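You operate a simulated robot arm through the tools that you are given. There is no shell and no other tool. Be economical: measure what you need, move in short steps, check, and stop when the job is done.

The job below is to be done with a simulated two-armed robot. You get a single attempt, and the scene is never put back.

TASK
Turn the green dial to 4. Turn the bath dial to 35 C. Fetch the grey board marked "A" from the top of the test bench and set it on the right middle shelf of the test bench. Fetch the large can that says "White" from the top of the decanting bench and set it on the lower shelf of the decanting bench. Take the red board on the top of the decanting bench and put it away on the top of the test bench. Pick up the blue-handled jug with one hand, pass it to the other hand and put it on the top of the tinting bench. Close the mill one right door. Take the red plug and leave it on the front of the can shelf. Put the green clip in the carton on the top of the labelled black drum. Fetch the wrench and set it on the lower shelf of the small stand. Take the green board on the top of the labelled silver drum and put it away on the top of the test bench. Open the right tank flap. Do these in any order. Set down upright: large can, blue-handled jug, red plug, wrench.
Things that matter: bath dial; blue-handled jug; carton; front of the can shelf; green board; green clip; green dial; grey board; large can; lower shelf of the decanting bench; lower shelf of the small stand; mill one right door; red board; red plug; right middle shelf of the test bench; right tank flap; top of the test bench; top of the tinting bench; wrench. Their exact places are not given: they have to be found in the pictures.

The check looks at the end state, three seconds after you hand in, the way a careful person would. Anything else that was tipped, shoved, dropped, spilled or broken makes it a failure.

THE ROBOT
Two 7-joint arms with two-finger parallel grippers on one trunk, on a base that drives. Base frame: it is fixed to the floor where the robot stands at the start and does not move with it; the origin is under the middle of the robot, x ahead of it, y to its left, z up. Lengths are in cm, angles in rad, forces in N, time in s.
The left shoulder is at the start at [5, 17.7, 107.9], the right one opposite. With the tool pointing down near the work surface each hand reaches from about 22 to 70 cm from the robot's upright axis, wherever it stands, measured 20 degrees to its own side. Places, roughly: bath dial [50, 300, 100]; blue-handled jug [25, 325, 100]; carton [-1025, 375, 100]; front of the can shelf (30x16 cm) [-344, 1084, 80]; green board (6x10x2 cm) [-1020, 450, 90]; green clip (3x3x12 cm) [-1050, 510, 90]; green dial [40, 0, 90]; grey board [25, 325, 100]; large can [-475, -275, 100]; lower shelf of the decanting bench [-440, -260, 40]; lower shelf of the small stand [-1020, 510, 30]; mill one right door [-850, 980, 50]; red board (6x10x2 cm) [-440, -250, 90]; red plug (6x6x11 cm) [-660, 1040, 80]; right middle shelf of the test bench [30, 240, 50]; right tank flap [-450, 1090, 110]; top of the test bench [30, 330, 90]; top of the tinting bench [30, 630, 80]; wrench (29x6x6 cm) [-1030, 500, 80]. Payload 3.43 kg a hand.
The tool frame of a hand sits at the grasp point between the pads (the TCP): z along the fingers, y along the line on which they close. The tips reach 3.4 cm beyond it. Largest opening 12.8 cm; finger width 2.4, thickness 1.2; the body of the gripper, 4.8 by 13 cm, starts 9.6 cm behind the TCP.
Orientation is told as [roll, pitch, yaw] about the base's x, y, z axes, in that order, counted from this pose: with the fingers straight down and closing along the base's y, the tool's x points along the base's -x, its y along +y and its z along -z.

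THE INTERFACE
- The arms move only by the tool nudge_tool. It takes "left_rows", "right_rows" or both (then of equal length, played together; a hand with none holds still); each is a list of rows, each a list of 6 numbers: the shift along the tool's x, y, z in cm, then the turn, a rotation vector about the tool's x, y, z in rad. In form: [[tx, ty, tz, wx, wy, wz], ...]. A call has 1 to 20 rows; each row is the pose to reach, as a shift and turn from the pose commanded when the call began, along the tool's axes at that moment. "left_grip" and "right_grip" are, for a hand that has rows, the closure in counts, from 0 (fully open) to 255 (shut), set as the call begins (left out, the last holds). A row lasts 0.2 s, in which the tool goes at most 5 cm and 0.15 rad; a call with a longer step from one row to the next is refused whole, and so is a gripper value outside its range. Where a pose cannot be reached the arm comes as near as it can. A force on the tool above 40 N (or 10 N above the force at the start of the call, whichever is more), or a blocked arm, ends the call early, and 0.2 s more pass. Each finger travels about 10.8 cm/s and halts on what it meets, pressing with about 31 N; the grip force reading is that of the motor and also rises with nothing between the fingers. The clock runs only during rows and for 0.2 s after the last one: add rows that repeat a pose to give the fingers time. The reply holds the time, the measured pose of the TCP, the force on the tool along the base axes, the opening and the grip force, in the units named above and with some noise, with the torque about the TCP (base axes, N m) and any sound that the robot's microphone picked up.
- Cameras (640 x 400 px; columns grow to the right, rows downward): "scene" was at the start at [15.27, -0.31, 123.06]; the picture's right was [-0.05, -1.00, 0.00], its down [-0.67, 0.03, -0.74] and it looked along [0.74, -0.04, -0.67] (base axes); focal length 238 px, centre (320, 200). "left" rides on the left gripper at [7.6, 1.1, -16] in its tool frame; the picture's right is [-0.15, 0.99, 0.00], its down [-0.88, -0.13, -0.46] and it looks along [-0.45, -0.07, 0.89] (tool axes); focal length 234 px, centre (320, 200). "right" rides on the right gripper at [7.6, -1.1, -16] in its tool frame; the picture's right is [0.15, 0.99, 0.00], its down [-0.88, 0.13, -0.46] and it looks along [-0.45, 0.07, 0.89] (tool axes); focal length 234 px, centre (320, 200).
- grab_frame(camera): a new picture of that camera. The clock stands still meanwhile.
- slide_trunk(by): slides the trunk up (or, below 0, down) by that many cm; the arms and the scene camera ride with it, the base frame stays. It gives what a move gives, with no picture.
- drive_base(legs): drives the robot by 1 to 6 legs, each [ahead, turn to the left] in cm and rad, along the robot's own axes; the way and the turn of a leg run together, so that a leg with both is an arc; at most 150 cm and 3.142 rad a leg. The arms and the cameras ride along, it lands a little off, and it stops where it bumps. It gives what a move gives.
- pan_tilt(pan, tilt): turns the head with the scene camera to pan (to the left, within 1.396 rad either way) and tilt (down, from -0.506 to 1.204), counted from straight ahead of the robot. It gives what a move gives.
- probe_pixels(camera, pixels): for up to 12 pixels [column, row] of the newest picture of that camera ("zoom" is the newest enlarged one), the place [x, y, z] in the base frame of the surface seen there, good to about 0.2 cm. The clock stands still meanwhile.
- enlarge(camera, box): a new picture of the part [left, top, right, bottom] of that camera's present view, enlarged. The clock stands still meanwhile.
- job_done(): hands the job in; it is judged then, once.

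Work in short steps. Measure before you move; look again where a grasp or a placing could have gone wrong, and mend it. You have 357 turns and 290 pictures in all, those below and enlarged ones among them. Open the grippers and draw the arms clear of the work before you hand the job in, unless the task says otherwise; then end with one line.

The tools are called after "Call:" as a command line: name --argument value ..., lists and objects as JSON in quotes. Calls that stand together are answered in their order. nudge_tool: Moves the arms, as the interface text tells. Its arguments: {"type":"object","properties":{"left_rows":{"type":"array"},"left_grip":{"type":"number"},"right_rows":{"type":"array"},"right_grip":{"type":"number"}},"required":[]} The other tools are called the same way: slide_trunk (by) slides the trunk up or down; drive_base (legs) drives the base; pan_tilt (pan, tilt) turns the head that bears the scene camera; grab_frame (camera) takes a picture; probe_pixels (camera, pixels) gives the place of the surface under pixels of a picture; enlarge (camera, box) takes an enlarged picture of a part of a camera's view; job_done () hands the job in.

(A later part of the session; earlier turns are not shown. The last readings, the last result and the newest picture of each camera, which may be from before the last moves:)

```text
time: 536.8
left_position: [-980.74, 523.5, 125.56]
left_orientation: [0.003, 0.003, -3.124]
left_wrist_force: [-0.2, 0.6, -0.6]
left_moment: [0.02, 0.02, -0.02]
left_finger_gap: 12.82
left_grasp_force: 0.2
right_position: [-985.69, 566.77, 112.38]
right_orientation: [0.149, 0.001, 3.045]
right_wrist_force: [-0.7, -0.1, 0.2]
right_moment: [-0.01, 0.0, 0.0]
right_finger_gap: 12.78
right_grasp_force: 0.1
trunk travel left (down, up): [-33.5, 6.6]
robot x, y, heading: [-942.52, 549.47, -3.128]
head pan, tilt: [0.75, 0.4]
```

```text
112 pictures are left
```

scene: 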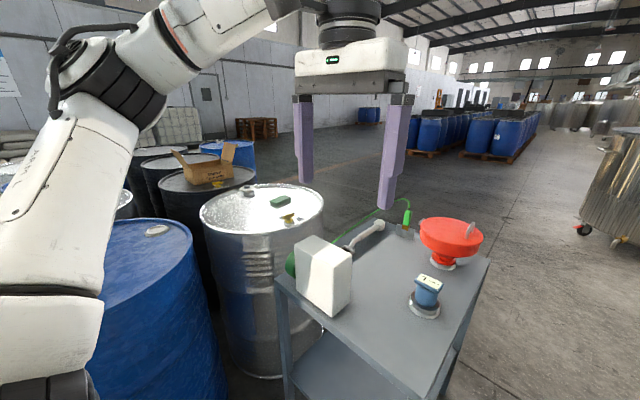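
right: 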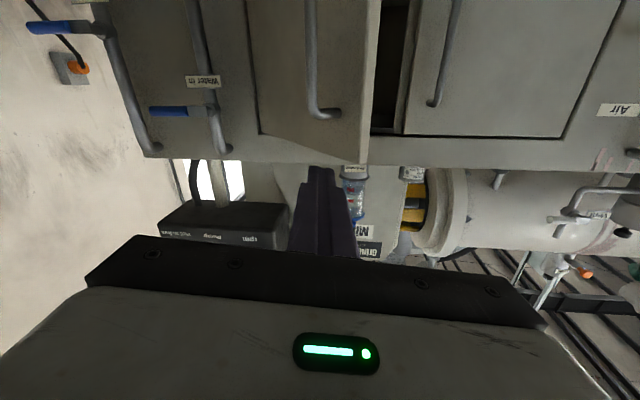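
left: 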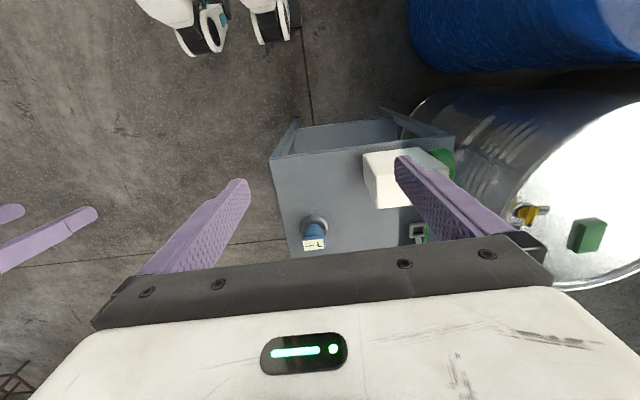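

The west side of the stand and drums looks free. I probe the floor and steel tank there for a route around the north.

Call:
probe_pixels --camera "scene" --pixels '[[580, 232], [615, 245], [570, 160], [420, 190], [500, 220], [560, 260], [200, 172], [230, 175], [250, 195], [330, 230]]'

Call:
pan_tilt --pan -0.5 --tilt 0.4

Call:
grab_frame --camera "scene"

```text
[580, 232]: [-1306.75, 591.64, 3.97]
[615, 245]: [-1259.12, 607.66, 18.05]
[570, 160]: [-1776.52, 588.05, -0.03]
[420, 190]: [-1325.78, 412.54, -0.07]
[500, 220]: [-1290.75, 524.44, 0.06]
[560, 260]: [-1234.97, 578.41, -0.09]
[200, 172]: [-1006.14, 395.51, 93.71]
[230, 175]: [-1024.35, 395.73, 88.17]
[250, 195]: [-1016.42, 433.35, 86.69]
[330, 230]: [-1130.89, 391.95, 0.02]
```

```text
time: 538.3
left_position: [-980.78, 523.62, 125.54]
left_orientation: [0.005, 0.001, -3.124]
left_wrist_force: [-0.8, -0.2, -0.9]
left_moment: [-0.01, -0.03, 0.01]
left_finger_gap: 12.78
left_grasp_force: 0.2
right_position: [-985.73, 566.8, 112.33]
right_orientation: [0.15, 0.002, 3.046]
right_wrist_force: [0.1, -0.1, -0.6]
right_moment: [0.04, 0.0, -0.02]
right_finger_gap: 12.78
right_grasp_force: 0.2
trunk travel left (down, up): [-33.5, 6.6]
robot x, y, heading: [-942.01, 549.93, -3.126]
head pan, tilt: [-0.499, 0.4]
```

```text
111 pictures are left
```

scene: 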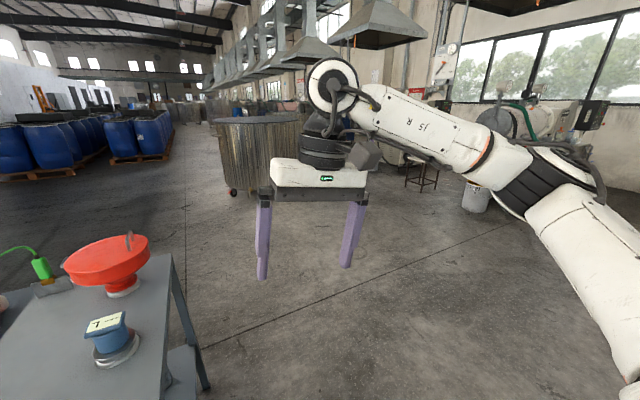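

Route is free. I drive around the north of the stand to its west side, facing +x.

Call:
drive_base --legs '[[0, -0.9], [90, 0], [0, 0.88], [97, 0], [0, 1.57], [112, 0]]'

Call:
drive_base --legs '[[0, 1.57]]'

Call:
pan_tilt --pan 0 --tilt 0.6

Call:
grab_frame --camera "scene"

```text
time: 561.5
left_position: [-1075.69, 467.09, 125.39]
left_orientation: [0.004, 0.003, -1.589]
left_wrist_force: [-0.1, 0.3, -0.6]
left_moment: [-0.01, -0.02, -0.02]
left_finger_gap: 12.8
left_grasp_force: 0.0
right_position: [-1119.02, 463.87, 112.33]
right_orientation: [0.148, 0.002, -1.7]
right_wrist_force: [-0.1, -0.6, -0.1]
right_moment: [0.0, -0.01, -0.01]
right_finger_gap: 12.78
right_grasp_force: 0.1
trunk travel left (down, up): [-33.5, 6.6]
robot x, y, heading: [-1100.63, 506.39, -1.594]
head pan, tilt: [-0.499, 0.4]
```

```text
time: 565.7
left_position: [-1060.78, 530.74, 125.58]
left_orientation: [0.004, 0.004, -0.031]
left_wrist_force: [0.0, -0.7, 0.0]
left_moment: [-0.01, 0.02, -0.02]
left_finger_gap: 12.8
left_grasp_force: 0.1
right_position: [-1057.82, 487.49, 112.39]
right_orientation: [0.15, 0.003, -0.144]
right_wrist_force: [-0.5, 0.3, 0.2]
right_moment: [-0.04, 0.01, -0.01]
right_finger_gap: 12.83
right_grasp_force: 0.0
trunk travel left (down, up): [-33.5, 6.6]
robot x, y, heading: [-1100.1, 506.4, -0.039]
head pan, tilt: [-0.499, 0.4]
```

```text
time: 566.6
left_position: [-1060.64, 530.72, 125.48]
left_orientation: [0.002, 0.005, -0.033]
left_wrist_force: [0.8, -0.6, -0.1]
left_moment: [0.0, -0.02, -0.01]
left_finger_gap: 12.78
left_grasp_force: 0.0
right_position: [-1057.89, 487.37, 112.36]
right_orientation: [0.151, 0.002, -0.144]
right_wrist_force: [0.7, -0.4, 0.0]
right_moment: [0.0, -0.01, 0.0]
right_finger_gap: 12.78
right_grasp_force: 0.0
trunk travel left (down, up): [-33.5, 6.6]
robot x, y, heading: [-1100.66, 506.26, -0.038]
head pan, tilt: [0.0, 0.6]
```

```text
110 pictures are left
```

scene: 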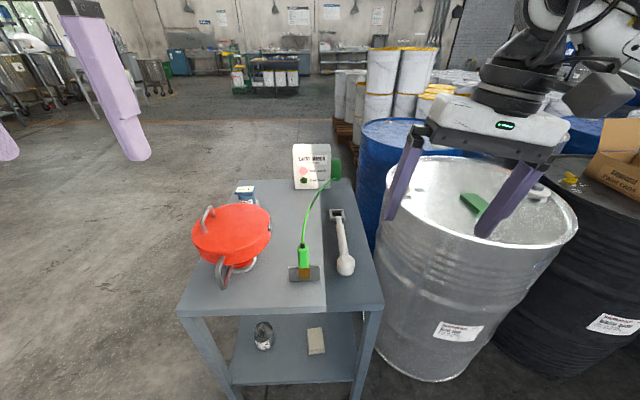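

I enlarge the clip/wrench and the carton.

Call:
enlarge --camera "scene" --box '[260, 190, 380, 290]'

Call:
probe_pixels --camera "zoom" --pixels '[[233, 230], [233, 260], [233, 290], [210, 300], [190, 325], [275, 325], [400, 85], [420, 180], [445, 250], [455, 285], [430, 130], [470, 300]]'

Call:
probe_pixels --camera "scene" --pixels '[[615, 200], [590, 160], [600, 130], [637, 140], [470, 200], [483, 210], [262, 335], [316, 340], [300, 370], [345, 360], [560, 180], [440, 335]]'

```text
4.00 times, centred on (320, 240) of scene
```

zoom: 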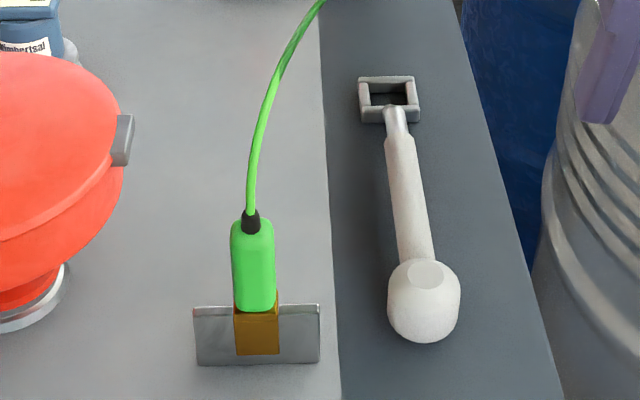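

```text
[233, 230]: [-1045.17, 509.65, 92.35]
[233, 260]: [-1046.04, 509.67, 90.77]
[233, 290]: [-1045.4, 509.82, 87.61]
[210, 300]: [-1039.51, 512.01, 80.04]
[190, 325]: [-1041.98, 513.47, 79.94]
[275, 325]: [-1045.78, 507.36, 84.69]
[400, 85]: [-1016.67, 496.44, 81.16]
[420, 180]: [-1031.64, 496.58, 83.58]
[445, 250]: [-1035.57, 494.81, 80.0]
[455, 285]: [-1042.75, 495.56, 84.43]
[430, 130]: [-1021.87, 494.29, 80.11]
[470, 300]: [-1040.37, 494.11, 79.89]
```

```text
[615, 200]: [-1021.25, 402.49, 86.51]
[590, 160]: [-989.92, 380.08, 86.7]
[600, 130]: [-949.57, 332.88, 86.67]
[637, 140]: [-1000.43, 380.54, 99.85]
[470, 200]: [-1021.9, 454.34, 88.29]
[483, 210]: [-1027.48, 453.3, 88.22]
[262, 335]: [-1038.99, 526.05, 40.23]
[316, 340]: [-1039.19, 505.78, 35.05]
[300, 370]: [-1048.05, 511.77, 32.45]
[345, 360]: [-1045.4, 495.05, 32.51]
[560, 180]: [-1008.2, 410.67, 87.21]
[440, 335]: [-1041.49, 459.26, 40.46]
```

Clip handle ≈(-1044.8,508.6), z 86–92.5; wrench lies along x at y≈496.6; shelf z 32.5. I turn left 0.25 and bring the right hand above the clip.

Call:
drive_base --legs '[[0, 0.25]]'

```text
time: 567.9
left_position: [-1067.98, 539.89, 125.55]
left_orientation: [0.004, 0.003, 0.22]
left_wrist_force: [-0.1, 0.5, 0.6]
left_moment: [-0.04, -0.03, 0.02]
left_finger_gap: 12.79
left_grasp_force: 0.0
right_position: [-1054.48, 498.57, 112.44]
right_orientation: [0.152, 0.002, 0.107]
right_wrist_force: [-0.3, 0.8, 0.2]
right_moment: [0.01, 0.0, -0.02]
right_finger_gap: 12.81
right_grasp_force: 0.0
trunk travel left (down, up): [-33.5, 6.6]
robot x, y, heading: [-1100.63, 506.45, 0.212]
head pan, tilt: [0.0, 0.6]
```

Orientation shows a 0.15 roll; I correct it while moving above the clip.

Call:
nudge_tool --right_rows '[[-2.7, 1.9, 1.2, 0.04, 0, 0.027], [-5.4, 3.8, 2.4, 0.08, 0, 0.054], [-8, 5.6, 4, 0.12, 0, 0.08], [-10.7, 7.5, 6, 0.15, 0, 0.107], [-10.7, 7.5, 8, 0.15, 0, 0.107], [-10.7, 7.5, 8, 0.15, 0, 0.107]]' --right_grip 150

Call:
grab_frame --camera "right"

Call:
grab_frame --camera "scene"

```text
time: 569.3
left_position: [-1067.85, 539.97, 125.53]
left_orientation: [0.004, 0.004, 0.22]
left_wrist_force: [0.0, -0.2, 0.4]
left_moment: [0.0, 0.0, 0.02]
left_finger_gap: 12.78
left_grasp_force: 0.0
right_position: [-1044.75, 507.96, 105.56]
right_orientation: [0.0, 0.009, 0.0]
right_wrist_force: [-0.2, 0.6, -0.3]
right_moment: [0.01, 0.0, 0.01]
right_finger_gap: 5.28
right_grasp_force: 0.1
trunk travel left (down, up): [-33.5, 6.6]
robot x, y, heading: [-1100.58, 506.74, 0.216]
head pan, tilt: [0.0, 0.6]
```

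```text
108 pictures are left
```

right: 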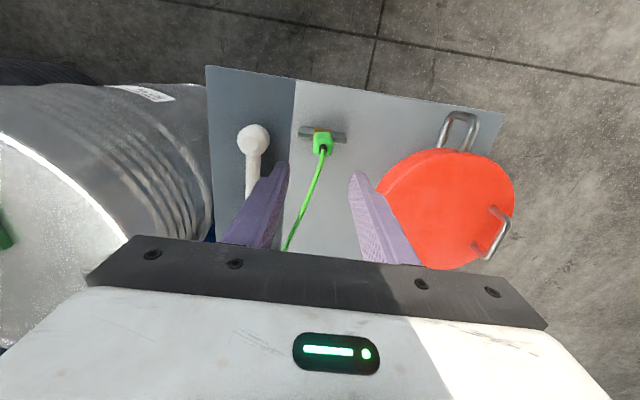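

```text
107 pictures are left
```

scene: 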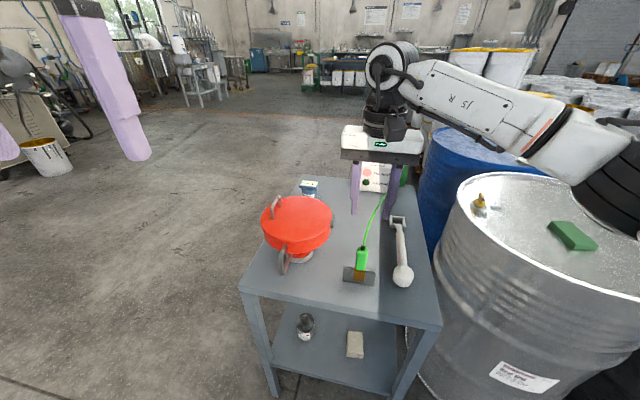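

Aligned within 0.5 cm. I lower 14 cm around the handle.

Call:
nudge_tool --right_rows '[[0.4, 0.3, 4, 0, 0, 0], [0.4, 0.3, 8, 0, 0, 0], [0.4, 0.3, 11, 0, 0, 0], [0.4, 0.3, 13, 0, 0, 0], [0.4, 0.3, 14, 0, 0, 0], [0.4, 0.3, 14, 0, 0, 0]]'

Call:
grab_frame --camera "right"

Call:
nudge_tool --right_rows '[[0, 0, 0, 0, 0, 0], [0, 0, 0, 0, 0, 0], [0, 0, 0, 0, 0, 0], [0, 0, 0, 0, 0, 0]]' --right_grip 255

```text
time: 570.7
left_position: [-1067.87, 539.83, 125.58]
left_orientation: [0.004, 0.003, 0.22]
left_wrist_force: [1.1, 0.4, 0.2]
left_moment: [0.02, 0.0, -0.03]
left_finger_gap: 12.82
left_grasp_force: 0.0
right_position: [-1045.07, 508.47, 91.42]
right_orientation: [-0.001, 0.01, -0.002]
right_wrist_force: [0.0, 0.4, 1.5]
right_moment: [0.01, -0.02, 0.02]
right_finger_gap: 5.25
right_grasp_force: 0.1
trunk travel left (down, up): [-33.5, 6.6]
robot x, y, heading: [-1100.26, 506.26, 0.216]
head pan, tilt: [0.0, 0.6]
```

```text
106 pictures are left
```

right: 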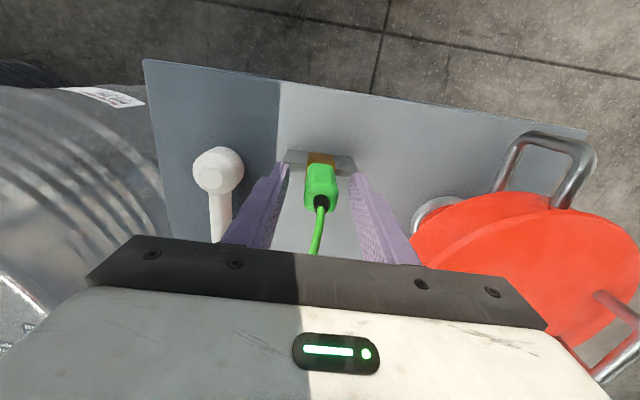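

```text
time: 571.7
left_position: [-1067.89, 539.8, 125.5]
left_orientation: [0.003, 0.005, 0.22]
left_wrist_force: [0.1, 0.0, 0.6]
left_moment: [0.01, -0.01, 0.0]
left_finger_gap: 12.8
left_grasp_force: 0.1
right_position: [-1045.12, 508.53, 91.66]
right_orientation: [-0.001, 0.011, -0.002]
right_wrist_force: [-0.2, 0.0, -0.3]
right_moment: [0.01, 0.01, 0.02]
right_finger_gap: 2.56
right_grasp_force: 30.9
trunk travel left (down, up): [-33.5, 6.6]
robot x, y, heading: [-1100.54, 506.53, 0.212]
head pan, tilt: [0.0, 0.6]
```

Clip gripped (2.56 cm). I lift straight up and look.

Call:
nudge_tool --right_rows '[[0, 0, -2, 0, 0, 0], [0, 0, -5, 0, 0, 0], [0, 0, -9, 0, 0, 0], [0, 0, -13, 0, 0, 0], [0, 0, -17, 0, 0, 0], [0, 0, -20, 0, 0, 0], [0, 0, -20, 0, 0, 0]]'

Call:
grab_frame --camera "scene"

```text
time: 573.3
left_position: [-1067.9, 539.81, 125.55]
left_orientation: [0.002, 0.004, 0.219]
left_wrist_force: [-0.5, -0.2, -0.2]
left_moment: [0.01, 0.0, 0.02]
left_finger_gap: 12.79
left_grasp_force: 0.1
right_position: [-1044.95, 508.78, 111.45]
right_orientation: [0.0, 0.011, 0.0]
right_wrist_force: [-0.6, -0.4, -0.8]
right_moment: [-0.03, 0.04, 0.05]
right_finger_gap: 2.55
right_grasp_force: 30.9
trunk travel left (down, up): [-33.5, 6.6]
robot x, y, heading: [-1100.18, 506.97, 0.214]
head pan, tilt: [0.0, 0.6]
```

```text
105 pictures are left
```

scene: 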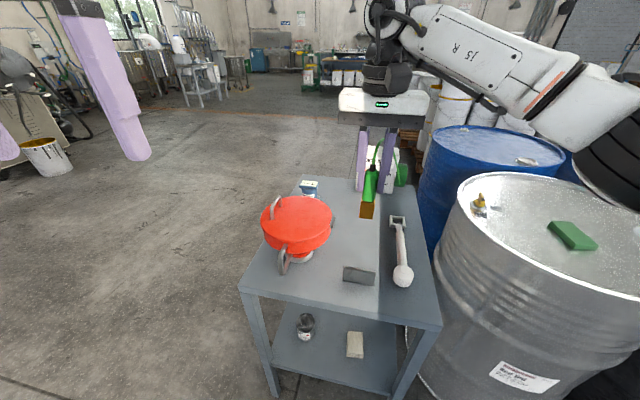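

The clip is free. I back away, drive along -y to the black drum with the carton, and face it.

Call:
drive_base --legs '[[-28, 0], [0, -1.785], [98, 0], [0, 1.571]]'

Call:
pan_tilt --pan -0.1 --tilt 0.5

Call:
grab_frame --camera "scene"

```text
time: 588.0
left_position: [-1088.33, 429.3, 125.47]
left_orientation: [0.004, 0.004, 0.018]
left_wrist_force: [-0.4, -0.1, -0.1]
left_moment: [0.02, -0.03, 0.01]
left_finger_gap: 12.79
left_grasp_force: 0.1
right_position: [-1072.18, 394.38, 111.62]
right_orientation: [0.001, 0.012, -0.203]
right_wrist_force: [0.0, -0.6, -0.9]
right_moment: [0.03, -0.01, -0.01]
right_finger_gap: 2.57
right_grasp_force: 30.8
trunk travel left (down, up): [-33.5, 6.6]
robot x, y, heading: [-1126.49, 402.96, 0.015]
head pan, tilt: [0.0, 0.6]
```

```text
time: 588.7
left_position: [-1088.35, 429.37, 125.51]
left_orientation: [0.002, 0.003, 0.018]
left_wrist_force: [-0.8, -0.5, 0.5]
left_moment: [0.0, 0.03, -0.01]
left_finger_gap: 12.78
left_grasp_force: 0.1
right_position: [-1071.98, 394.39, 111.57]
right_orientation: [0.0, 0.011, -0.202]
right_wrist_force: [-0.3, -0.4, -0.2]
right_moment: [0.0, -0.02, 0.02]
right_finger_gap: 2.55
right_grasp_force: 30.7
trunk travel left (down, up): [-33.5, 6.6]
robot x, y, heading: [-1127.18, 403.09, 0.016]
head pan, tilt: [-0.099, 0.499]
```

```text
104 pictures are left
```

scene: 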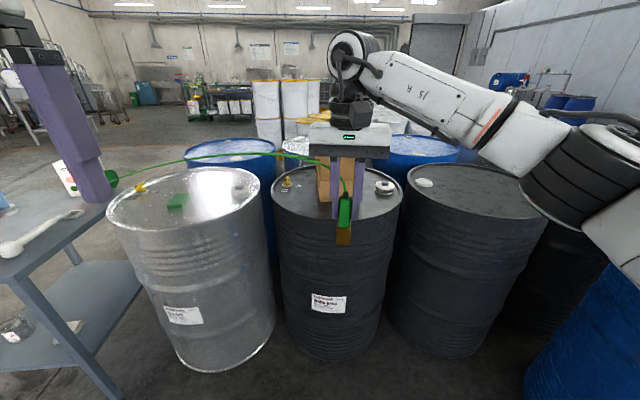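

The labelled black drum is straight ahead; the carton is behind the hand. I check with the right camera.

Call:
grab_frame --camera "right"

Call:
probe_pixels --camera "scene" --pixels '[[323, 180], [320, 200], [318, 165], [348, 165], [287, 183], [385, 188], [340, 215], [280, 190], [398, 195]]'

```text
103 pictures are left
```

right: 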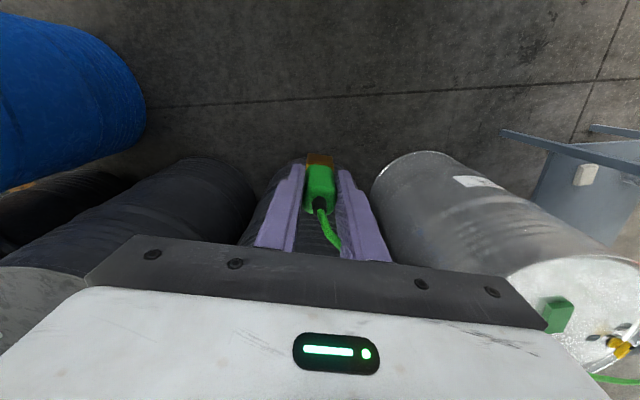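

```text
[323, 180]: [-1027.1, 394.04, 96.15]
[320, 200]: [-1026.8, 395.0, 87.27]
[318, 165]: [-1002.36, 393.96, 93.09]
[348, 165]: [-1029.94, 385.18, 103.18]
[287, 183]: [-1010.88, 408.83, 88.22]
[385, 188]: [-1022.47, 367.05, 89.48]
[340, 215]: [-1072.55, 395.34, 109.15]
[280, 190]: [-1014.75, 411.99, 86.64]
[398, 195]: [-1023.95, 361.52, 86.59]
```

I shift the right hand 12 cm right to see the carton fully.

Call:
nudge_tool --right_rows '[[0, -4, -1, 0, 0, 0], [0, -8, -2, 0, 0, 0], [0, -12, -3, 0, 0, 0], [0, -15, -3, 0, 0, 0]]'

Call:
enlarge --camera "scene" --box '[260, 110, 420, 225]'

Call:
probe_pixels --camera "zoom" --pixels '[[235, 250], [235, 320], [340, 250], [350, 310], [225, 200], [340, 190], [290, 230], [290, 200], [260, 175], [320, 170], [290, 290], [380, 200]]'

```text
time: 589.7
left_position: [-1088.3, 429.38, 125.57]
left_orientation: [0.005, 0.003, 0.017]
left_wrist_force: [0.0, -0.5, 0.0]
left_moment: [0.01, 0.02, -0.02]
left_finger_gap: 12.8
left_grasp_force: 0.0
right_position: [-1075.07, 379.62, 114.62]
right_orientation: [0.0, 0.01, -0.203]
right_wrist_force: [0.2, 0.3, -1.5]
right_moment: [0.06, -0.02, 0.03]
right_finger_gap: 2.56
right_grasp_force: 30.8
trunk travel left (down, up): [-33.5, 6.6]
robot x, y, heading: [-1126.91, 403.38, 0.013]
head pan, tilt: [-0.099, 0.499]
```

```text
3.48 times, centred on (340, 168) of scene
```

zoom: 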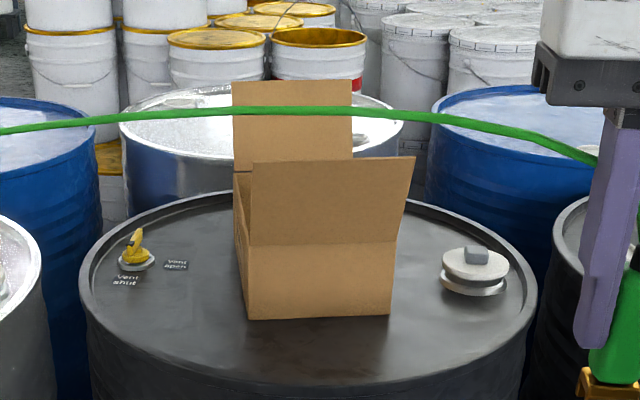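

```text
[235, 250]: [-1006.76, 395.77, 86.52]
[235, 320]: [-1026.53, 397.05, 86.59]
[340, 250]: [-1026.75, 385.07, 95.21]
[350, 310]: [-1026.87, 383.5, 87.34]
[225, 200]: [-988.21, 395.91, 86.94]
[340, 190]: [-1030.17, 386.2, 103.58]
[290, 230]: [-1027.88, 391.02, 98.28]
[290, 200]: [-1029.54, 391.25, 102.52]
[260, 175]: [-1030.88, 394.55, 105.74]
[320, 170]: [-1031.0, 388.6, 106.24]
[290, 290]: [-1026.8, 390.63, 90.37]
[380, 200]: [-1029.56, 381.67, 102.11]
```

Carton: x≈-1027..-1003, y≈379.5–395, mouth z≈96, flaps up to z≈107.5. I raise the trunk and drive in 50 cm.

Call:
slide_trunk --by 6.5

Call:
drive_base --legs '[[49, 0]]'

Call:
pan_tilt --pan -0.2 --tilt 0.75

Call:
grab_frame --camera "scene"

```text
time: 590.7
left_position: [-1088.37, 429.4, 131.96]
left_orientation: [0.005, 0.002, 0.018]
left_wrist_force: [0.1, -0.3, -0.7]
left_moment: [-0.02, 0.02, -0.02]
left_finger_gap: 12.77
left_grasp_force: 0.1
right_position: [-1075.1, 379.68, 121.12]
right_orientation: [-0.001, 0.011, -0.201]
right_wrist_force: [0.9, -0.3, -0.4]
right_moment: [0.02, 0.0, 0.02]
right_finger_gap: 2.54
right_grasp_force: 31.1
trunk travel left (down, up): [-40.0, 0.1]
robot x, y, heading: [-1127.18, 403.6, 0.009]
head pan, tilt: [-0.099, 0.499]
```

```text
time: 593.6
left_position: [-1039.37, 429.37, 131.95]
left_orientation: [0.002, 0.003, 0.007]
left_wrist_force: [-0.2, 0.5, -0.3]
left_moment: [-0.01, 0.02, -0.01]
left_finger_gap: 12.79
left_grasp_force: 0.1
right_position: [-1026.66, 379.62, 121.17]
right_orientation: [-0.001, 0.01, -0.213]
right_wrist_force: [0.5, 0.5, -0.1]
right_moment: [0.02, 0.0, -0.01]
right_finger_gap: 2.57
right_grasp_force: 31.7
trunk travel left (down, up): [-40.0, 0.1]
robot x, y, heading: [-1078.39, 403.58, 0.007]
head pan, tilt: [-0.099, 0.499]
```

```text
time: 594.4
left_position: [-1039.43, 429.42, 132.08]
left_orientation: [0.003, 0.003, 0.007]
left_wrist_force: [-0.5, 0.0, 0.6]
left_moment: [0.0, -0.03, -0.01]
left_finger_gap: 12.79
left_grasp_force: 0.1
right_position: [-1026.8, 379.68, 121.16]
right_orientation: [0.0, 0.01, -0.211]
right_wrist_force: [-0.1, -0.1, -1.5]
right_moment: [0.0, 0.02, -0.01]
right_finger_gap: 2.58
right_grasp_force: 31.1
trunk travel left (down, up): [-40.0, 0.1]
robot x, y, heading: [-1078.32, 403.42, 0.003]
head pan, tilt: [-0.201, 0.75]
```

```text
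101 pictures are left
```

scene: 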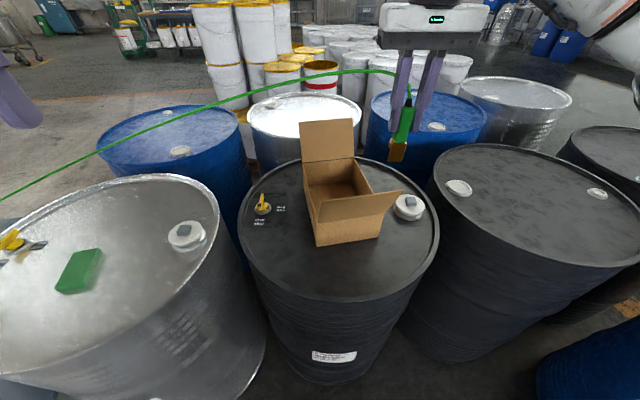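

Now the carton's interior is visible at (335,180). I probe its rim and floor.

Call:
probe_pixels --camera "scene" --pixels '[[338, 185], [330, 175], [305, 170], [320, 212], [352, 163], [372, 195], [335, 195], [355, 180], [328, 122], [395, 195], [310, 205]]'

```text
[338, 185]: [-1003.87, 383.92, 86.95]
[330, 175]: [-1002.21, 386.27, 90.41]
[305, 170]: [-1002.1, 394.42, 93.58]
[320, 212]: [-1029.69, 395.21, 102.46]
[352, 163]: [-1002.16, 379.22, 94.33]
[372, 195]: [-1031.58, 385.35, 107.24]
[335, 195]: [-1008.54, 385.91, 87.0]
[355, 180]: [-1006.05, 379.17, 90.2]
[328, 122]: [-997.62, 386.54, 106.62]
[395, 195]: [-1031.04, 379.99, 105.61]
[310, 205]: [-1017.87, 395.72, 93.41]
```

I move over the carton's centre and lower the clip into it.

Call:
nudge_tool --right_rows '[[-2.6, 2.5, 0, 0, 0, 0], [-5.2, 5, 0, 0, 0, 0], [-7.8, 7.5, 0, 0, 0, 0], [-10.4, 10, 0, 0, 0, 0], [-10.4, 10, 4, 0, 0, 0], [-10.4, 10, 8, 0, 0, 0], [-10.4, 10, 12, 0, 0, 0], [-10.4, 10, 16, 0, 0, 0], [-10.4, 10, 16, 0, 0, 0]]'

Call:
grab_frame --camera "scene"

Call:
grab_frame --camera "right"

```text
time: 596.4
left_position: [-1039.53, 429.35, 132.0]
left_orientation: [0.004, 0.003, 0.007]
left_wrist_force: [-0.1, -0.3, 0.3]
left_moment: [-0.01, -0.03, -0.01]
left_finger_gap: 12.79
left_grasp_force: 0.1
right_position: [-1013.36, 387.5, 106.32]
right_orientation: [-0.002, 0.012, -0.214]
right_wrist_force: [0.6, -0.3, -1.1]
right_moment: [-0.01, 0.0, 0.01]
right_finger_gap: 2.54
right_grasp_force: 31.7
right hand out of reach, approached as far as the arm can: row 4, 5, 7, 8, 9
trunk travel left (down, up): [-40.0, 0.1]
robot x, y, heading: [-1077.88, 403.58, 0.009]
head pan, tilt: [-0.201, 0.75]
```

```text
100 pictures are left
```

scene: 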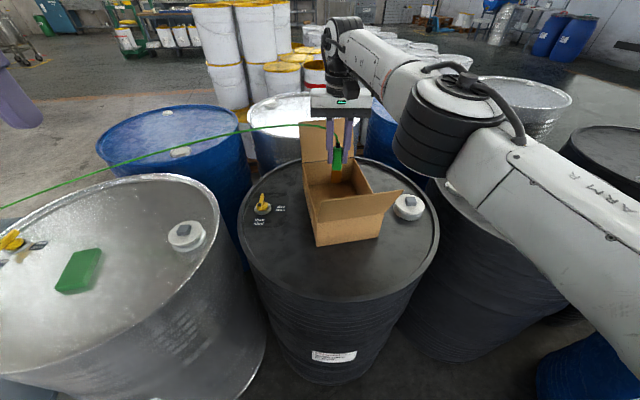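

```text
99 pictures are left
```

right: 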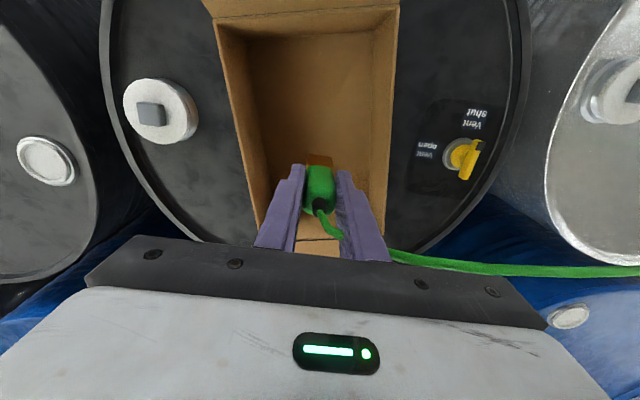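

The clip is inside the mouth. I lower 7 more and release.

Call:
nudge_tool --right_rows '[[0.8, 0, 2.5, 0, 0, 0], [1, 0, 5, 0, 0, 0], [1, 0, 7, 0, 0, 0], [1, 0, 7, 0, 0, 0]]'

Call:
nudge_tool --right_rows '[[0, 0, 0, 0, 0, 0], [0, 0, 0, 0, 0, 0], [0, 0, 0, 0, 0, 0], [0, 0, -3, 0, 0, 0], [0, 0, -7, 0, 0, 0], [0, 0, -11, 0, 0, 0], [0, 0, -15, 0, 0, 0], [0, 0, -19, 0, 0, 0], [2, 0, -22, 0, 0, 0]]' --right_grip 160

Call:
grab_frame --camera "right"

Call:
grab_frame --camera "scene"

```text
time: 597.4
left_position: [-1039.43, 429.37, 132.12]
left_orientation: [0.003, 0.003, 0.006]
left_wrist_force: [-0.6, 0.0, 0.0]
left_moment: [0.01, -0.03, -0.01]
left_finger_gap: 12.79
left_grasp_force: 0.1
right_position: [-1013.02, 387.95, 99.75]
right_orientation: [0.0, 0.012, -0.213]
right_wrist_force: [-0.7, -0.1, -0.8]
right_moment: [-0.04, 0.03, 0.02]
right_finger_gap: 2.56
right_grasp_force: 30.8
right hand out of reach, approached as far as the arm can: row 1, 2, 3, 4
trunk travel left (down, up): [-40.0, 0.1]
robot x, y, heading: [-1078.25, 403.58, 0.003]
head pan, tilt: [-0.201, 0.75]
```

```text
time: 599.4
left_position: [-1039.32, 429.41, 132.1]
left_orientation: [0.007, 0.004, 0.006]
left_wrist_force: [0.0, -0.1, -0.5]
left_moment: [0.03, 0.01, 0.01]
left_finger_gap: 12.78
left_grasp_force: 0.1
right_position: [-1016.23, 387.2, 119.68]
right_orientation: [0.001, 0.01, -0.213]
right_wrist_force: [-0.3, -0.2, 0.5]
right_moment: [0.03, 0.02, 0.0]
right_finger_gap: 4.76
right_grasp_force: 0.0
right hand out of reach, approached as far as the arm can: row 5, 6, 7, 8, 9
trunk travel left (down, up): [-40.0, 0.1]
robot x, y, heading: [-1078.06, 403.49, 0.004]
head pan, tilt: [-0.201, 0.75]
```

```text
98 pictures are left
```

right: 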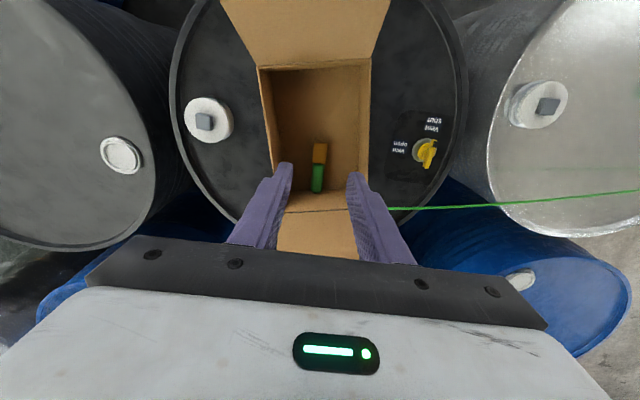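

```text
97 pictures are left
```

scene: 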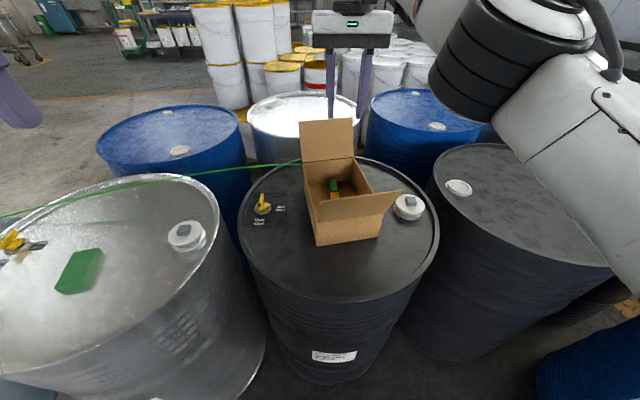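

The clip lies in the carton. I pull the right hand back and return to the stand's west side for the wrench.

Call:
drive_base --legs '[[-32, 0]]'

Call:
nudge_tool --right_rows '[[3, -0.5, 1, 0, 0, 0.05], [6, -1, 2, 0, 0, 0.1], [9, -1.5, 3, 0, 0, -0.05], [12, -2, 4, 0, 0, -0.15], [14, -2, 4, 0, 0, -0.21]]' --right_grip 0

Call:
drive_base --legs '[[0, 1.57], [104, 0], [0, -1.57]]'

Call:
pan_tilt --pan 0 --tilt 0.6

Call:
grab_frame --camera "scene"

```text
time: 601.5
left_position: [-1070.99, 429.23, 132.12]
left_orientation: [0.002, 0.002, 0.006]
left_wrist_force: [0.2, 0.3, 0.5]
left_moment: [0.03, 0.02, 0.0]
left_finger_gap: 12.8
left_grasp_force: 0.1
right_position: [-1047.85, 387.22, 119.59]
right_orientation: [0.0, 0.008, -0.215]
right_wrist_force: [-1.3, 1.1, 0.4]
right_moment: [-0.04, -0.03, -0.01]
right_finger_gap: 4.75
right_grasp_force: 0.1
trunk travel left (down, up): [-40.0, 0.1]
robot x, y, heading: [-1110.05, 403.37, 0.004]
head pan, tilt: [-0.201, 0.75]
```

```text
time: 602.7
left_position: [-1071.06, 429.2, 131.94]
left_orientation: [0.005, 0.004, 0.006]
left_wrist_force: [-0.1, -0.2, 0.0]
left_moment: [-0.01, -0.01, -0.02]
left_finger_gap: 12.81
left_grasp_force: 0.1
right_position: [-1061.94, 388.16, 115.73]
right_orientation: [0.001, 0.009, -0.003]
right_wrist_force: [-0.4, 1.2, 0.2]
right_moment: [-0.01, -0.02, 0.01]
right_finger_gap: 12.78
right_grasp_force: 0.1
trunk travel left (down, up): [-40.0, 0.1]
robot x, y, heading: [-1110.06, 403.4, 0.005]
head pan, tilt: [-0.201, 0.75]
```

```text
time: 615.8
left_position: [-1071.3, 535.59, 131.98]
left_orientation: [0.004, 0.004, 0.011]
left_wrist_force: [-0.5, 0.2, 0.3]
left_moment: [0.0, 0.03, 0.01]
left_finger_gap: 12.78
left_grasp_force: 0.1
right_position: [-1061.98, 494.55, 115.87]
right_orientation: [0.002, 0.008, 0.001]
right_wrist_force: [-0.2, 0.4, -0.3]
right_moment: [0.01, 0.02, 0.01]
right_finger_gap: 12.81
right_grasp_force: 0.0
trunk travel left (down, up): [-40.0, 0.1]
robot x, y, heading: [-1109.43, 509.57, 0.006]
head pan, tilt: [-0.201, 0.75]
```

```text
time: 616.5
left_position: [-1071.18, 535.6, 131.98]
left_orientation: [0.005, 0.003, 0.012]
left_wrist_force: [0.2, 0.6, 0.0]
left_moment: [0.02, 0.03, 0.02]
left_finger_gap: 12.83
left_grasp_force: 0.0
right_position: [-1061.85, 494.6, 115.91]
right_orientation: [0.003, 0.009, -0.001]
right_wrist_force: [-0.5, 0.0, 0.4]
right_moment: [0.04, -0.03, -0.03]
right_finger_gap: 12.81
right_grasp_force: 0.1
trunk travel left (down, up): [-40.0, 0.1]
robot x, y, heading: [-1110.06, 509.68, 0.009]
head pan, tilt: [0.0, 0.6]
```

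```text
96 pictures are left
```

scene: 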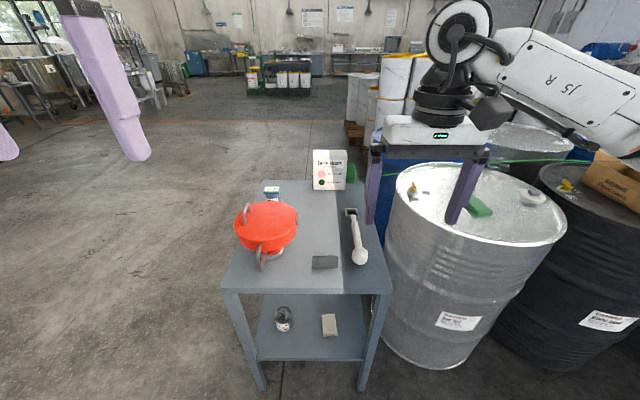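

I enlarge the wrench and the lower shelf strip under it.

Call:
enlarge --camera "scene" --box '[250, 195, 400, 375]'

Call:
probe_pixels --camera "scene" --pixels '[[352, 212], [354, 225], [356, 238], [360, 250], [360, 262], [368, 258], [352, 258], [328, 322], [320, 335], [338, 320], [350, 340], [362, 330]]'

```text
2.22 times, centred on (325, 285) of scene
```

zoom: 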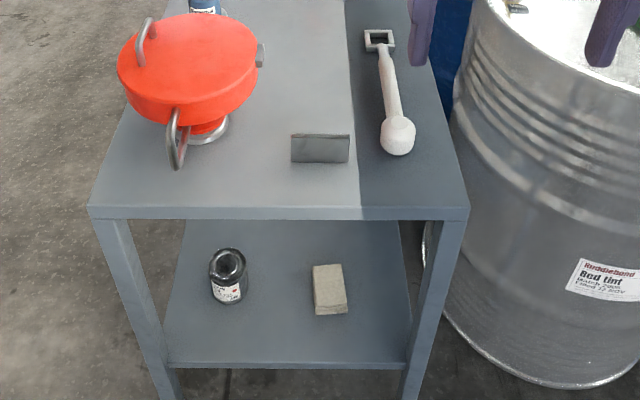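

```text
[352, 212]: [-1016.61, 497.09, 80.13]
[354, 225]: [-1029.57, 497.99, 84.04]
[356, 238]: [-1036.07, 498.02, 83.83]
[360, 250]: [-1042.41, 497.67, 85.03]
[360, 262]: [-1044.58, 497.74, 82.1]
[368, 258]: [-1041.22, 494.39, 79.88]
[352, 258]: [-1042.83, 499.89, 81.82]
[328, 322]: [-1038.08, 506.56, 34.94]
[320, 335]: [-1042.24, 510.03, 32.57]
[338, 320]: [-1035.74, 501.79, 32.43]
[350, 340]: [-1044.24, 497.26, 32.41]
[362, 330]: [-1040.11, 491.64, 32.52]
```

Wrench axis at y≈497.8, x -1045..-1016; the shelf strip y 490–502 below is free. I lower the trunk 15, drive 22 in, and tilt the right hand 0.7 above the shaft.

Call:
slide_trunk --by -14

Call:
drive_base --legs '[[21, 0]]'

Call:
nudge_tool --right_rows '[[-1.5, 0.5, 0, 0, -0.1, 0], [-3, 1, 0, 0, -0.2, 0], [-4.5, 1.5, 0, 0, -0.3, 0], [-6, 2, 0, 0, -0.4, 0], [-7, 2.5, 0.5, 0, -0.5, 0], [-7.5, 3, 1.5, 0, -0.6, 0], [-8, 3.2, 2.5, 0, -0.7, 0], [-8, 3.2, 2.5, 0, -0.7, 0]]' --right_grip 130

Call:
grab_frame --camera "right"

Call:
grab_frame --camera "scene"

```text
time: 618.2
left_position: [-1071.27, 535.6, 118.11]
left_orientation: [0.003, 0.005, 0.01]
left_wrist_force: [0.0, -0.6, 0.0]
left_moment: [0.01, 0.0, 0.01]
left_finger_gap: 12.82
left_grasp_force: 0.0
right_position: [-1062.02, 494.58, 101.86]
right_orientation: [0.001, 0.011, 0.002]
right_wrist_force: [0.1, 0.1, -0.2]
right_moment: [0.04, 0.02, -0.01]
right_finger_gap: 12.82
right_grasp_force: 0.0
trunk travel left (down, up): [-26.0, 14.1]
robot x, y, heading: [-1109.88, 509.77, 0.004]
head pan, tilt: [0.0, 0.6]
```

```text
time: 619.8
left_position: [-1050.13, 535.58, 117.97]
left_orientation: [0.002, 0.003, 0.011]
left_wrist_force: [0.5, 0.0, -0.1]
left_moment: [0.0, 0.0, -0.02]
left_finger_gap: 12.79
left_grasp_force: 0.0
right_position: [-1040.98, 494.69, 101.82]
right_orientation: [0.0, 0.012, 0.0]
right_wrist_force: [0.2, 0.3, -0.2]
right_moment: [0.01, 0.05, -0.03]
right_finger_gap: 12.78
right_grasp_force: 0.1
trunk travel left (down, up): [-26.0, 14.1]
robot x, y, heading: [-1089.0, 509.42, 0.005]
head pan, tilt: [0.0, 0.6]
```

```text
time: 621.6
left_position: [-1050.25, 535.6, 118.09]
left_orientation: [0.003, 0.003, 0.011]
left_wrist_force: [0.2, -0.4, -0.2]
left_moment: [-0.01, 0.01, 0.0]
left_finger_gap: 12.79
left_grasp_force: 0.1
right_position: [-1033.16, 497.96, 99.4]
right_orientation: [0.002, -0.691, -0.004]
right_wrist_force: [-0.4, 0.6, -1.1]
right_moment: [-0.03, -0.01, 0.0]
right_finger_gap: 6.29
right_grasp_force: 0.1
trunk travel left (down, up): [-26.0, 14.1]
robot x, y, heading: [-1088.85, 509.95, 0.006]
head pan, tilt: [0.0, 0.6]
```

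```text
94 pictures are left
```

right: 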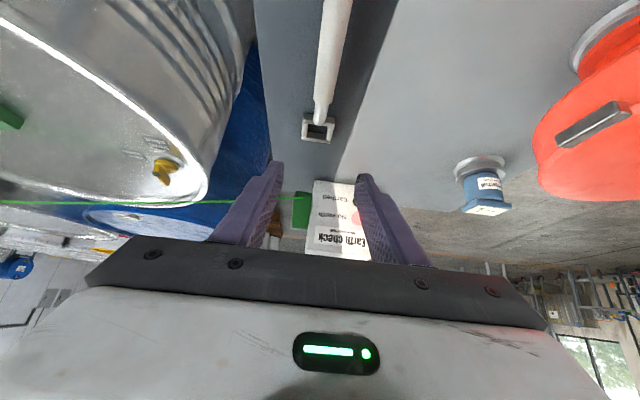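

```text
93 pictures are left
```

scene: 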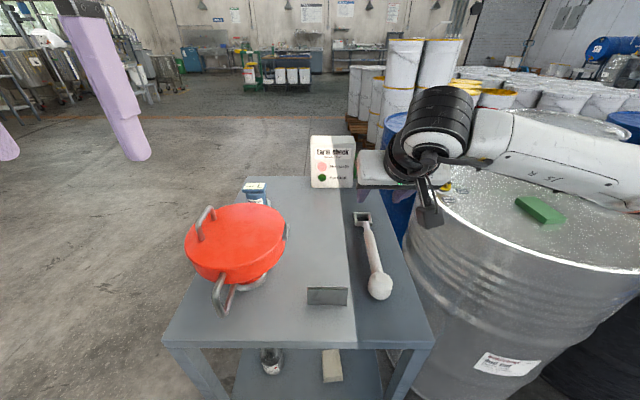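

The hand is in line with the shaft. I lower it astride the shaft (TCP z≈83.9).

Call:
nudge_tool --right_rows '[[2.7, 0, 3.1, 0, 0, 0], [5.4, 0, 6.2, 0, 0, 0], [8, 0, 9.3, 0, 0, 0], [9.3, 0, 10.8, 0, 0, 0], [10.1, 0, 11.7, 0, 0, 0], [10.1, 0, 11.7, 0, 0, 0]]'

Call:
enlarge --camera "scene" --box '[300, 160, 460, 320]'

Call:
grab_frame --camera "right"

```text
time: 623.0
left_position: [-1050.25, 535.61, 118.05]
left_orientation: [0.003, 0.004, 0.012]
left_wrist_force: [-0.6, 0.2, -0.6]
left_moment: [0.0, -0.05, -0.02]
left_finger_gap: 12.81
left_grasp_force: 0.1
right_position: [-1033.29, 497.87, 83.74]
right_orientation: [0.003, -0.692, -0.003]
right_wrist_force: [0.8, 0.1, 0.4]
right_moment: [0.03, -0.01, -0.02]
right_finger_gap: 6.25
right_grasp_force: 0.0
trunk travel left (down, up): [-26.0, 14.1]
robot x, y, heading: [-1088.97, 509.56, 0.004]
head pan, tilt: [0.0, 0.6]
```

```text
2.50 times, centred on (380, 240) of scene
```

zoom: 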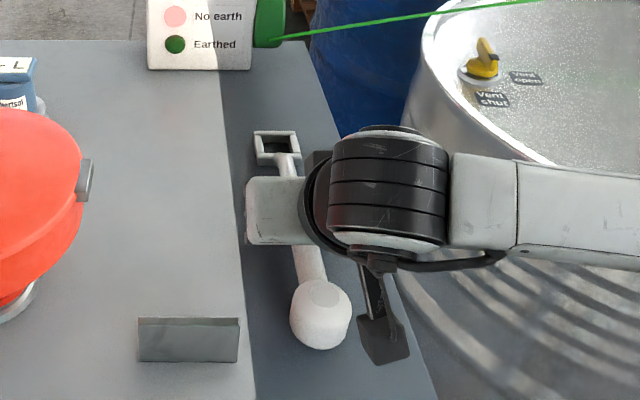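

```text
91 pictures are left
```

right: 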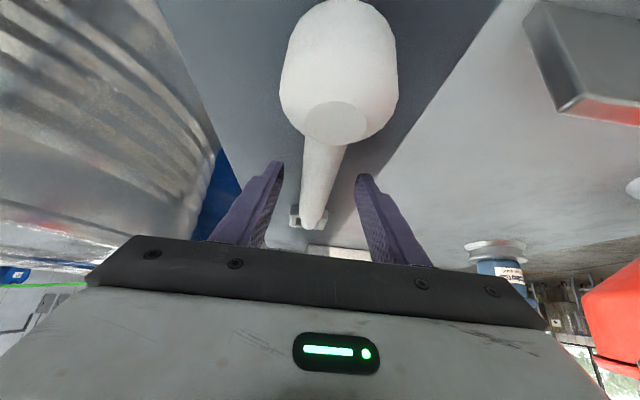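

The shaft is between the fingers. I close and lift 4 cm to test.

Call:
nudge_tool --right_rows '[[0, 0, 0, 0, 0, 0], [0, 0, 0, 0, 0, 0], [0, 0, 0, 0, 0, 0], [-0.6, 0, -0.8, 0, 0, 0], [-1.5, 0, -1.8, 0, 0, 0], [-3.2, 0, -3.9, 0, 0, 0], [-3.2, 0, -3.9, 0, 0, 0]]' --right_grip 255

Call:
enlarge --camera "scene" --box '[300, 160, 460, 320]'

Call:
grab_frame --camera "right"

```text
time: 624.6
left_position: [-1050.25, 535.65, 117.98]
left_orientation: [0.002, 0.003, 0.01]
left_wrist_force: [-0.1, 0.8, -0.3]
left_moment: [0.0, -0.01, -0.02]
left_finger_gap: 12.78
left_grasp_force: 0.1
right_position: [-1033.49, 497.69, 88.79]
right_orientation: [0.003, -0.691, -0.001]
right_wrist_force: [-0.3, 0.1, -2.7]
right_moment: [0.0, 0.0, 0.0]
right_finger_gap: 2.44
right_grasp_force: 30.8
trunk travel left (down, up): [-26.0, 14.1]
robot x, y, heading: [-1089.18, 509.73, 0.004]
head pan, tilt: [0.0, 0.6]
```

```text
2.50 times, centred on (380, 240) of scene
```

zoom: 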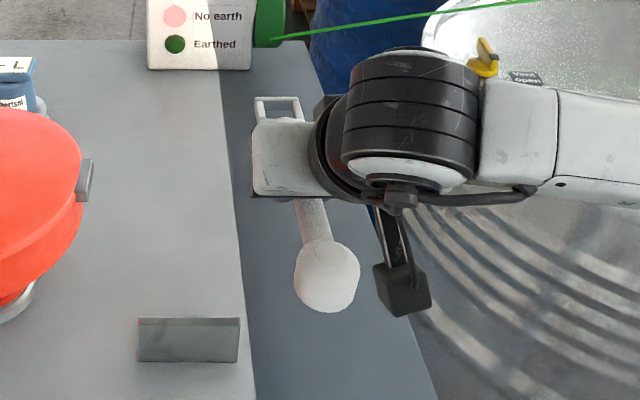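

```text
89 pictures are left
```

right: 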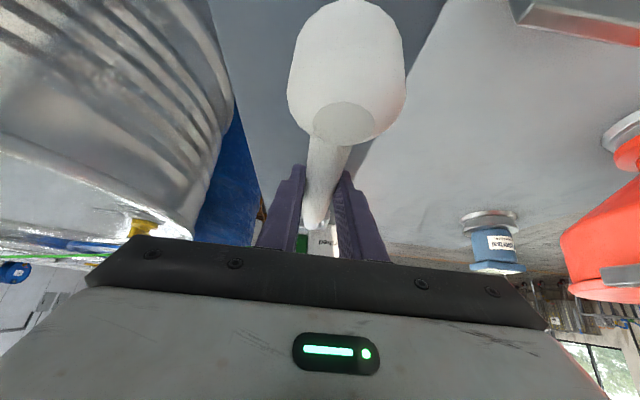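

Held level. I back 40 cm clear of the stand, lower the trunk fully, then lower the arm to shelf height in the open.

Call:
drive_base --legs '[[-41, 0]]'

Call:
slide_trunk --by -26

Call:
nudge_tool --right_rows '[[2, 0, 2.4, 0, 0, 0], [4, 0, 4.8, 0, 0, 0], [6, 0, 7.3, 0, 0, 0], [8, 0, 9.7, 0, 0, 0], [10, 0, 12, 0, 0, 0], [12, 0, 14.5, 0, 0, 0], [13.5, 0, 16.4, 0, 0, 0], [13.5, 0, 16.4, 0, 0, 0]]'

Call:
grab_frame --camera "scene"

Call:
grab_frame --camera "right"

```text
time: 627.1
left_position: [-1091.42, 535.45, 118.07]
left_orientation: [0.003, 0.005, 0.018]
left_wrist_force: [-0.2, -0.5, 0.1]
left_moment: [-0.01, -0.02, 0.01]
left_finger_gap: 12.81
left_grasp_force: 0.2
right_position: [-1074.42, 497.88, 88.91]
right_orientation: [0.004, -0.691, 0.006]
right_wrist_force: [0.2, -0.3, -3.6]
right_moment: [0.0, 0.04, -0.01]
right_finger_gap: 2.43
right_grasp_force: 31.0
trunk travel left (down, up): [-26.0, 14.1]
robot x, y, heading: [-1129.88, 509.42, 0.007]
head pan, tilt: [0.0, 0.6]
```

```text
time: 629.8
left_position: [-1091.41, 535.47, 91.99]
left_orientation: [0.004, 0.004, 0.017]
left_wrist_force: [0.0, 0.1, -0.5]
left_moment: [-0.02, 0.0, 0.01]
left_finger_gap: 12.79
left_grasp_force: 0.0
right_position: [-1074.46, 497.92, 62.83]
right_orientation: [0.004, -0.693, 0.005]
right_wrist_force: [0.8, 0.5, -3.6]
right_moment: [-0.01, 0.01, -0.02]
right_finger_gap: 2.4
right_grasp_force: 31.2
trunk travel left (down, up): [0.0, 40.1]
robot x, y, heading: [-1130.28, 509.33, 0.014]
head pan, tilt: [0.0, 0.6]
```

```text
time: 631.6
left_position: [-1091.42, 535.64, 91.99]
left_orientation: [0.003, 0.005, 0.016]
left_wrist_force: [0.5, 0.1, 0.5]
left_moment: [-0.01, 0.0, -0.01]
left_finger_gap: 12.78
left_grasp_force: 0.1
right_position: [-1074.28, 497.97, 41.48]
right_orientation: [0.006, -0.69, 0.006]
right_wrist_force: [-0.6, 0.1, -3.1]
right_moment: [-0.04, 0.01, -0.02]
right_finger_gap: 2.45
right_grasp_force: 31.0
trunk travel left (down, up): [0.0, 40.1]
robot x, y, heading: [-1129.8, 509.16, 0.014]
head pan, tilt: [0.0, 0.6]
```

```text
88 pictures are left
```

scene: 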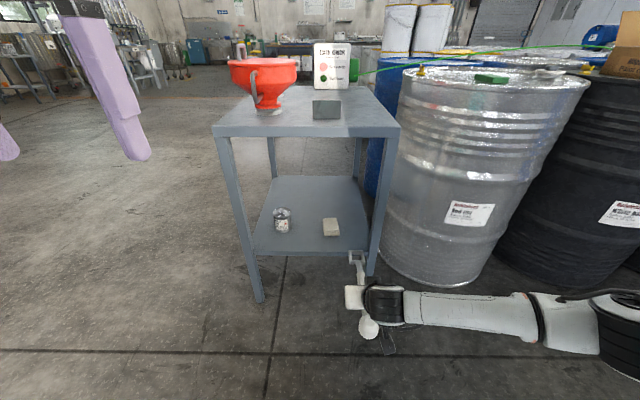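

```text
87 pictures are left
```

right: 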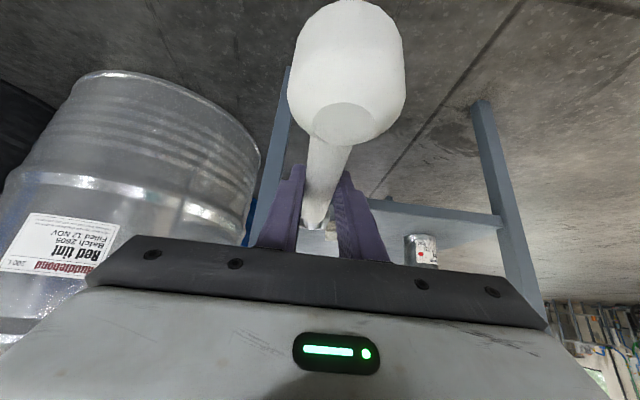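

The forearm extends low to the right, toward the silver drum. I probe it to check the clearance before driving in.

Call:
probe_pixels --camera "scene" --pixels '[[420, 300], [500, 303], [560, 305], [620, 300], [385, 300], [375, 245], [400, 255], [338, 235], [350, 250], [262, 245], [385, 230]]'

```text
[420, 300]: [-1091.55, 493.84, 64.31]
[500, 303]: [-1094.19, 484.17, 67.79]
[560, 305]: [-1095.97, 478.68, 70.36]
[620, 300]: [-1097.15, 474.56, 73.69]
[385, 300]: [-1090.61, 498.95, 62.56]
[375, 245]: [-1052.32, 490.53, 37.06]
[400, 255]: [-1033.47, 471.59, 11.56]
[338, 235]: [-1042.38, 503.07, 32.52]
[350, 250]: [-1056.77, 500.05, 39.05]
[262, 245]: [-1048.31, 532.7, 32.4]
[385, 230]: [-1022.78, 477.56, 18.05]
```

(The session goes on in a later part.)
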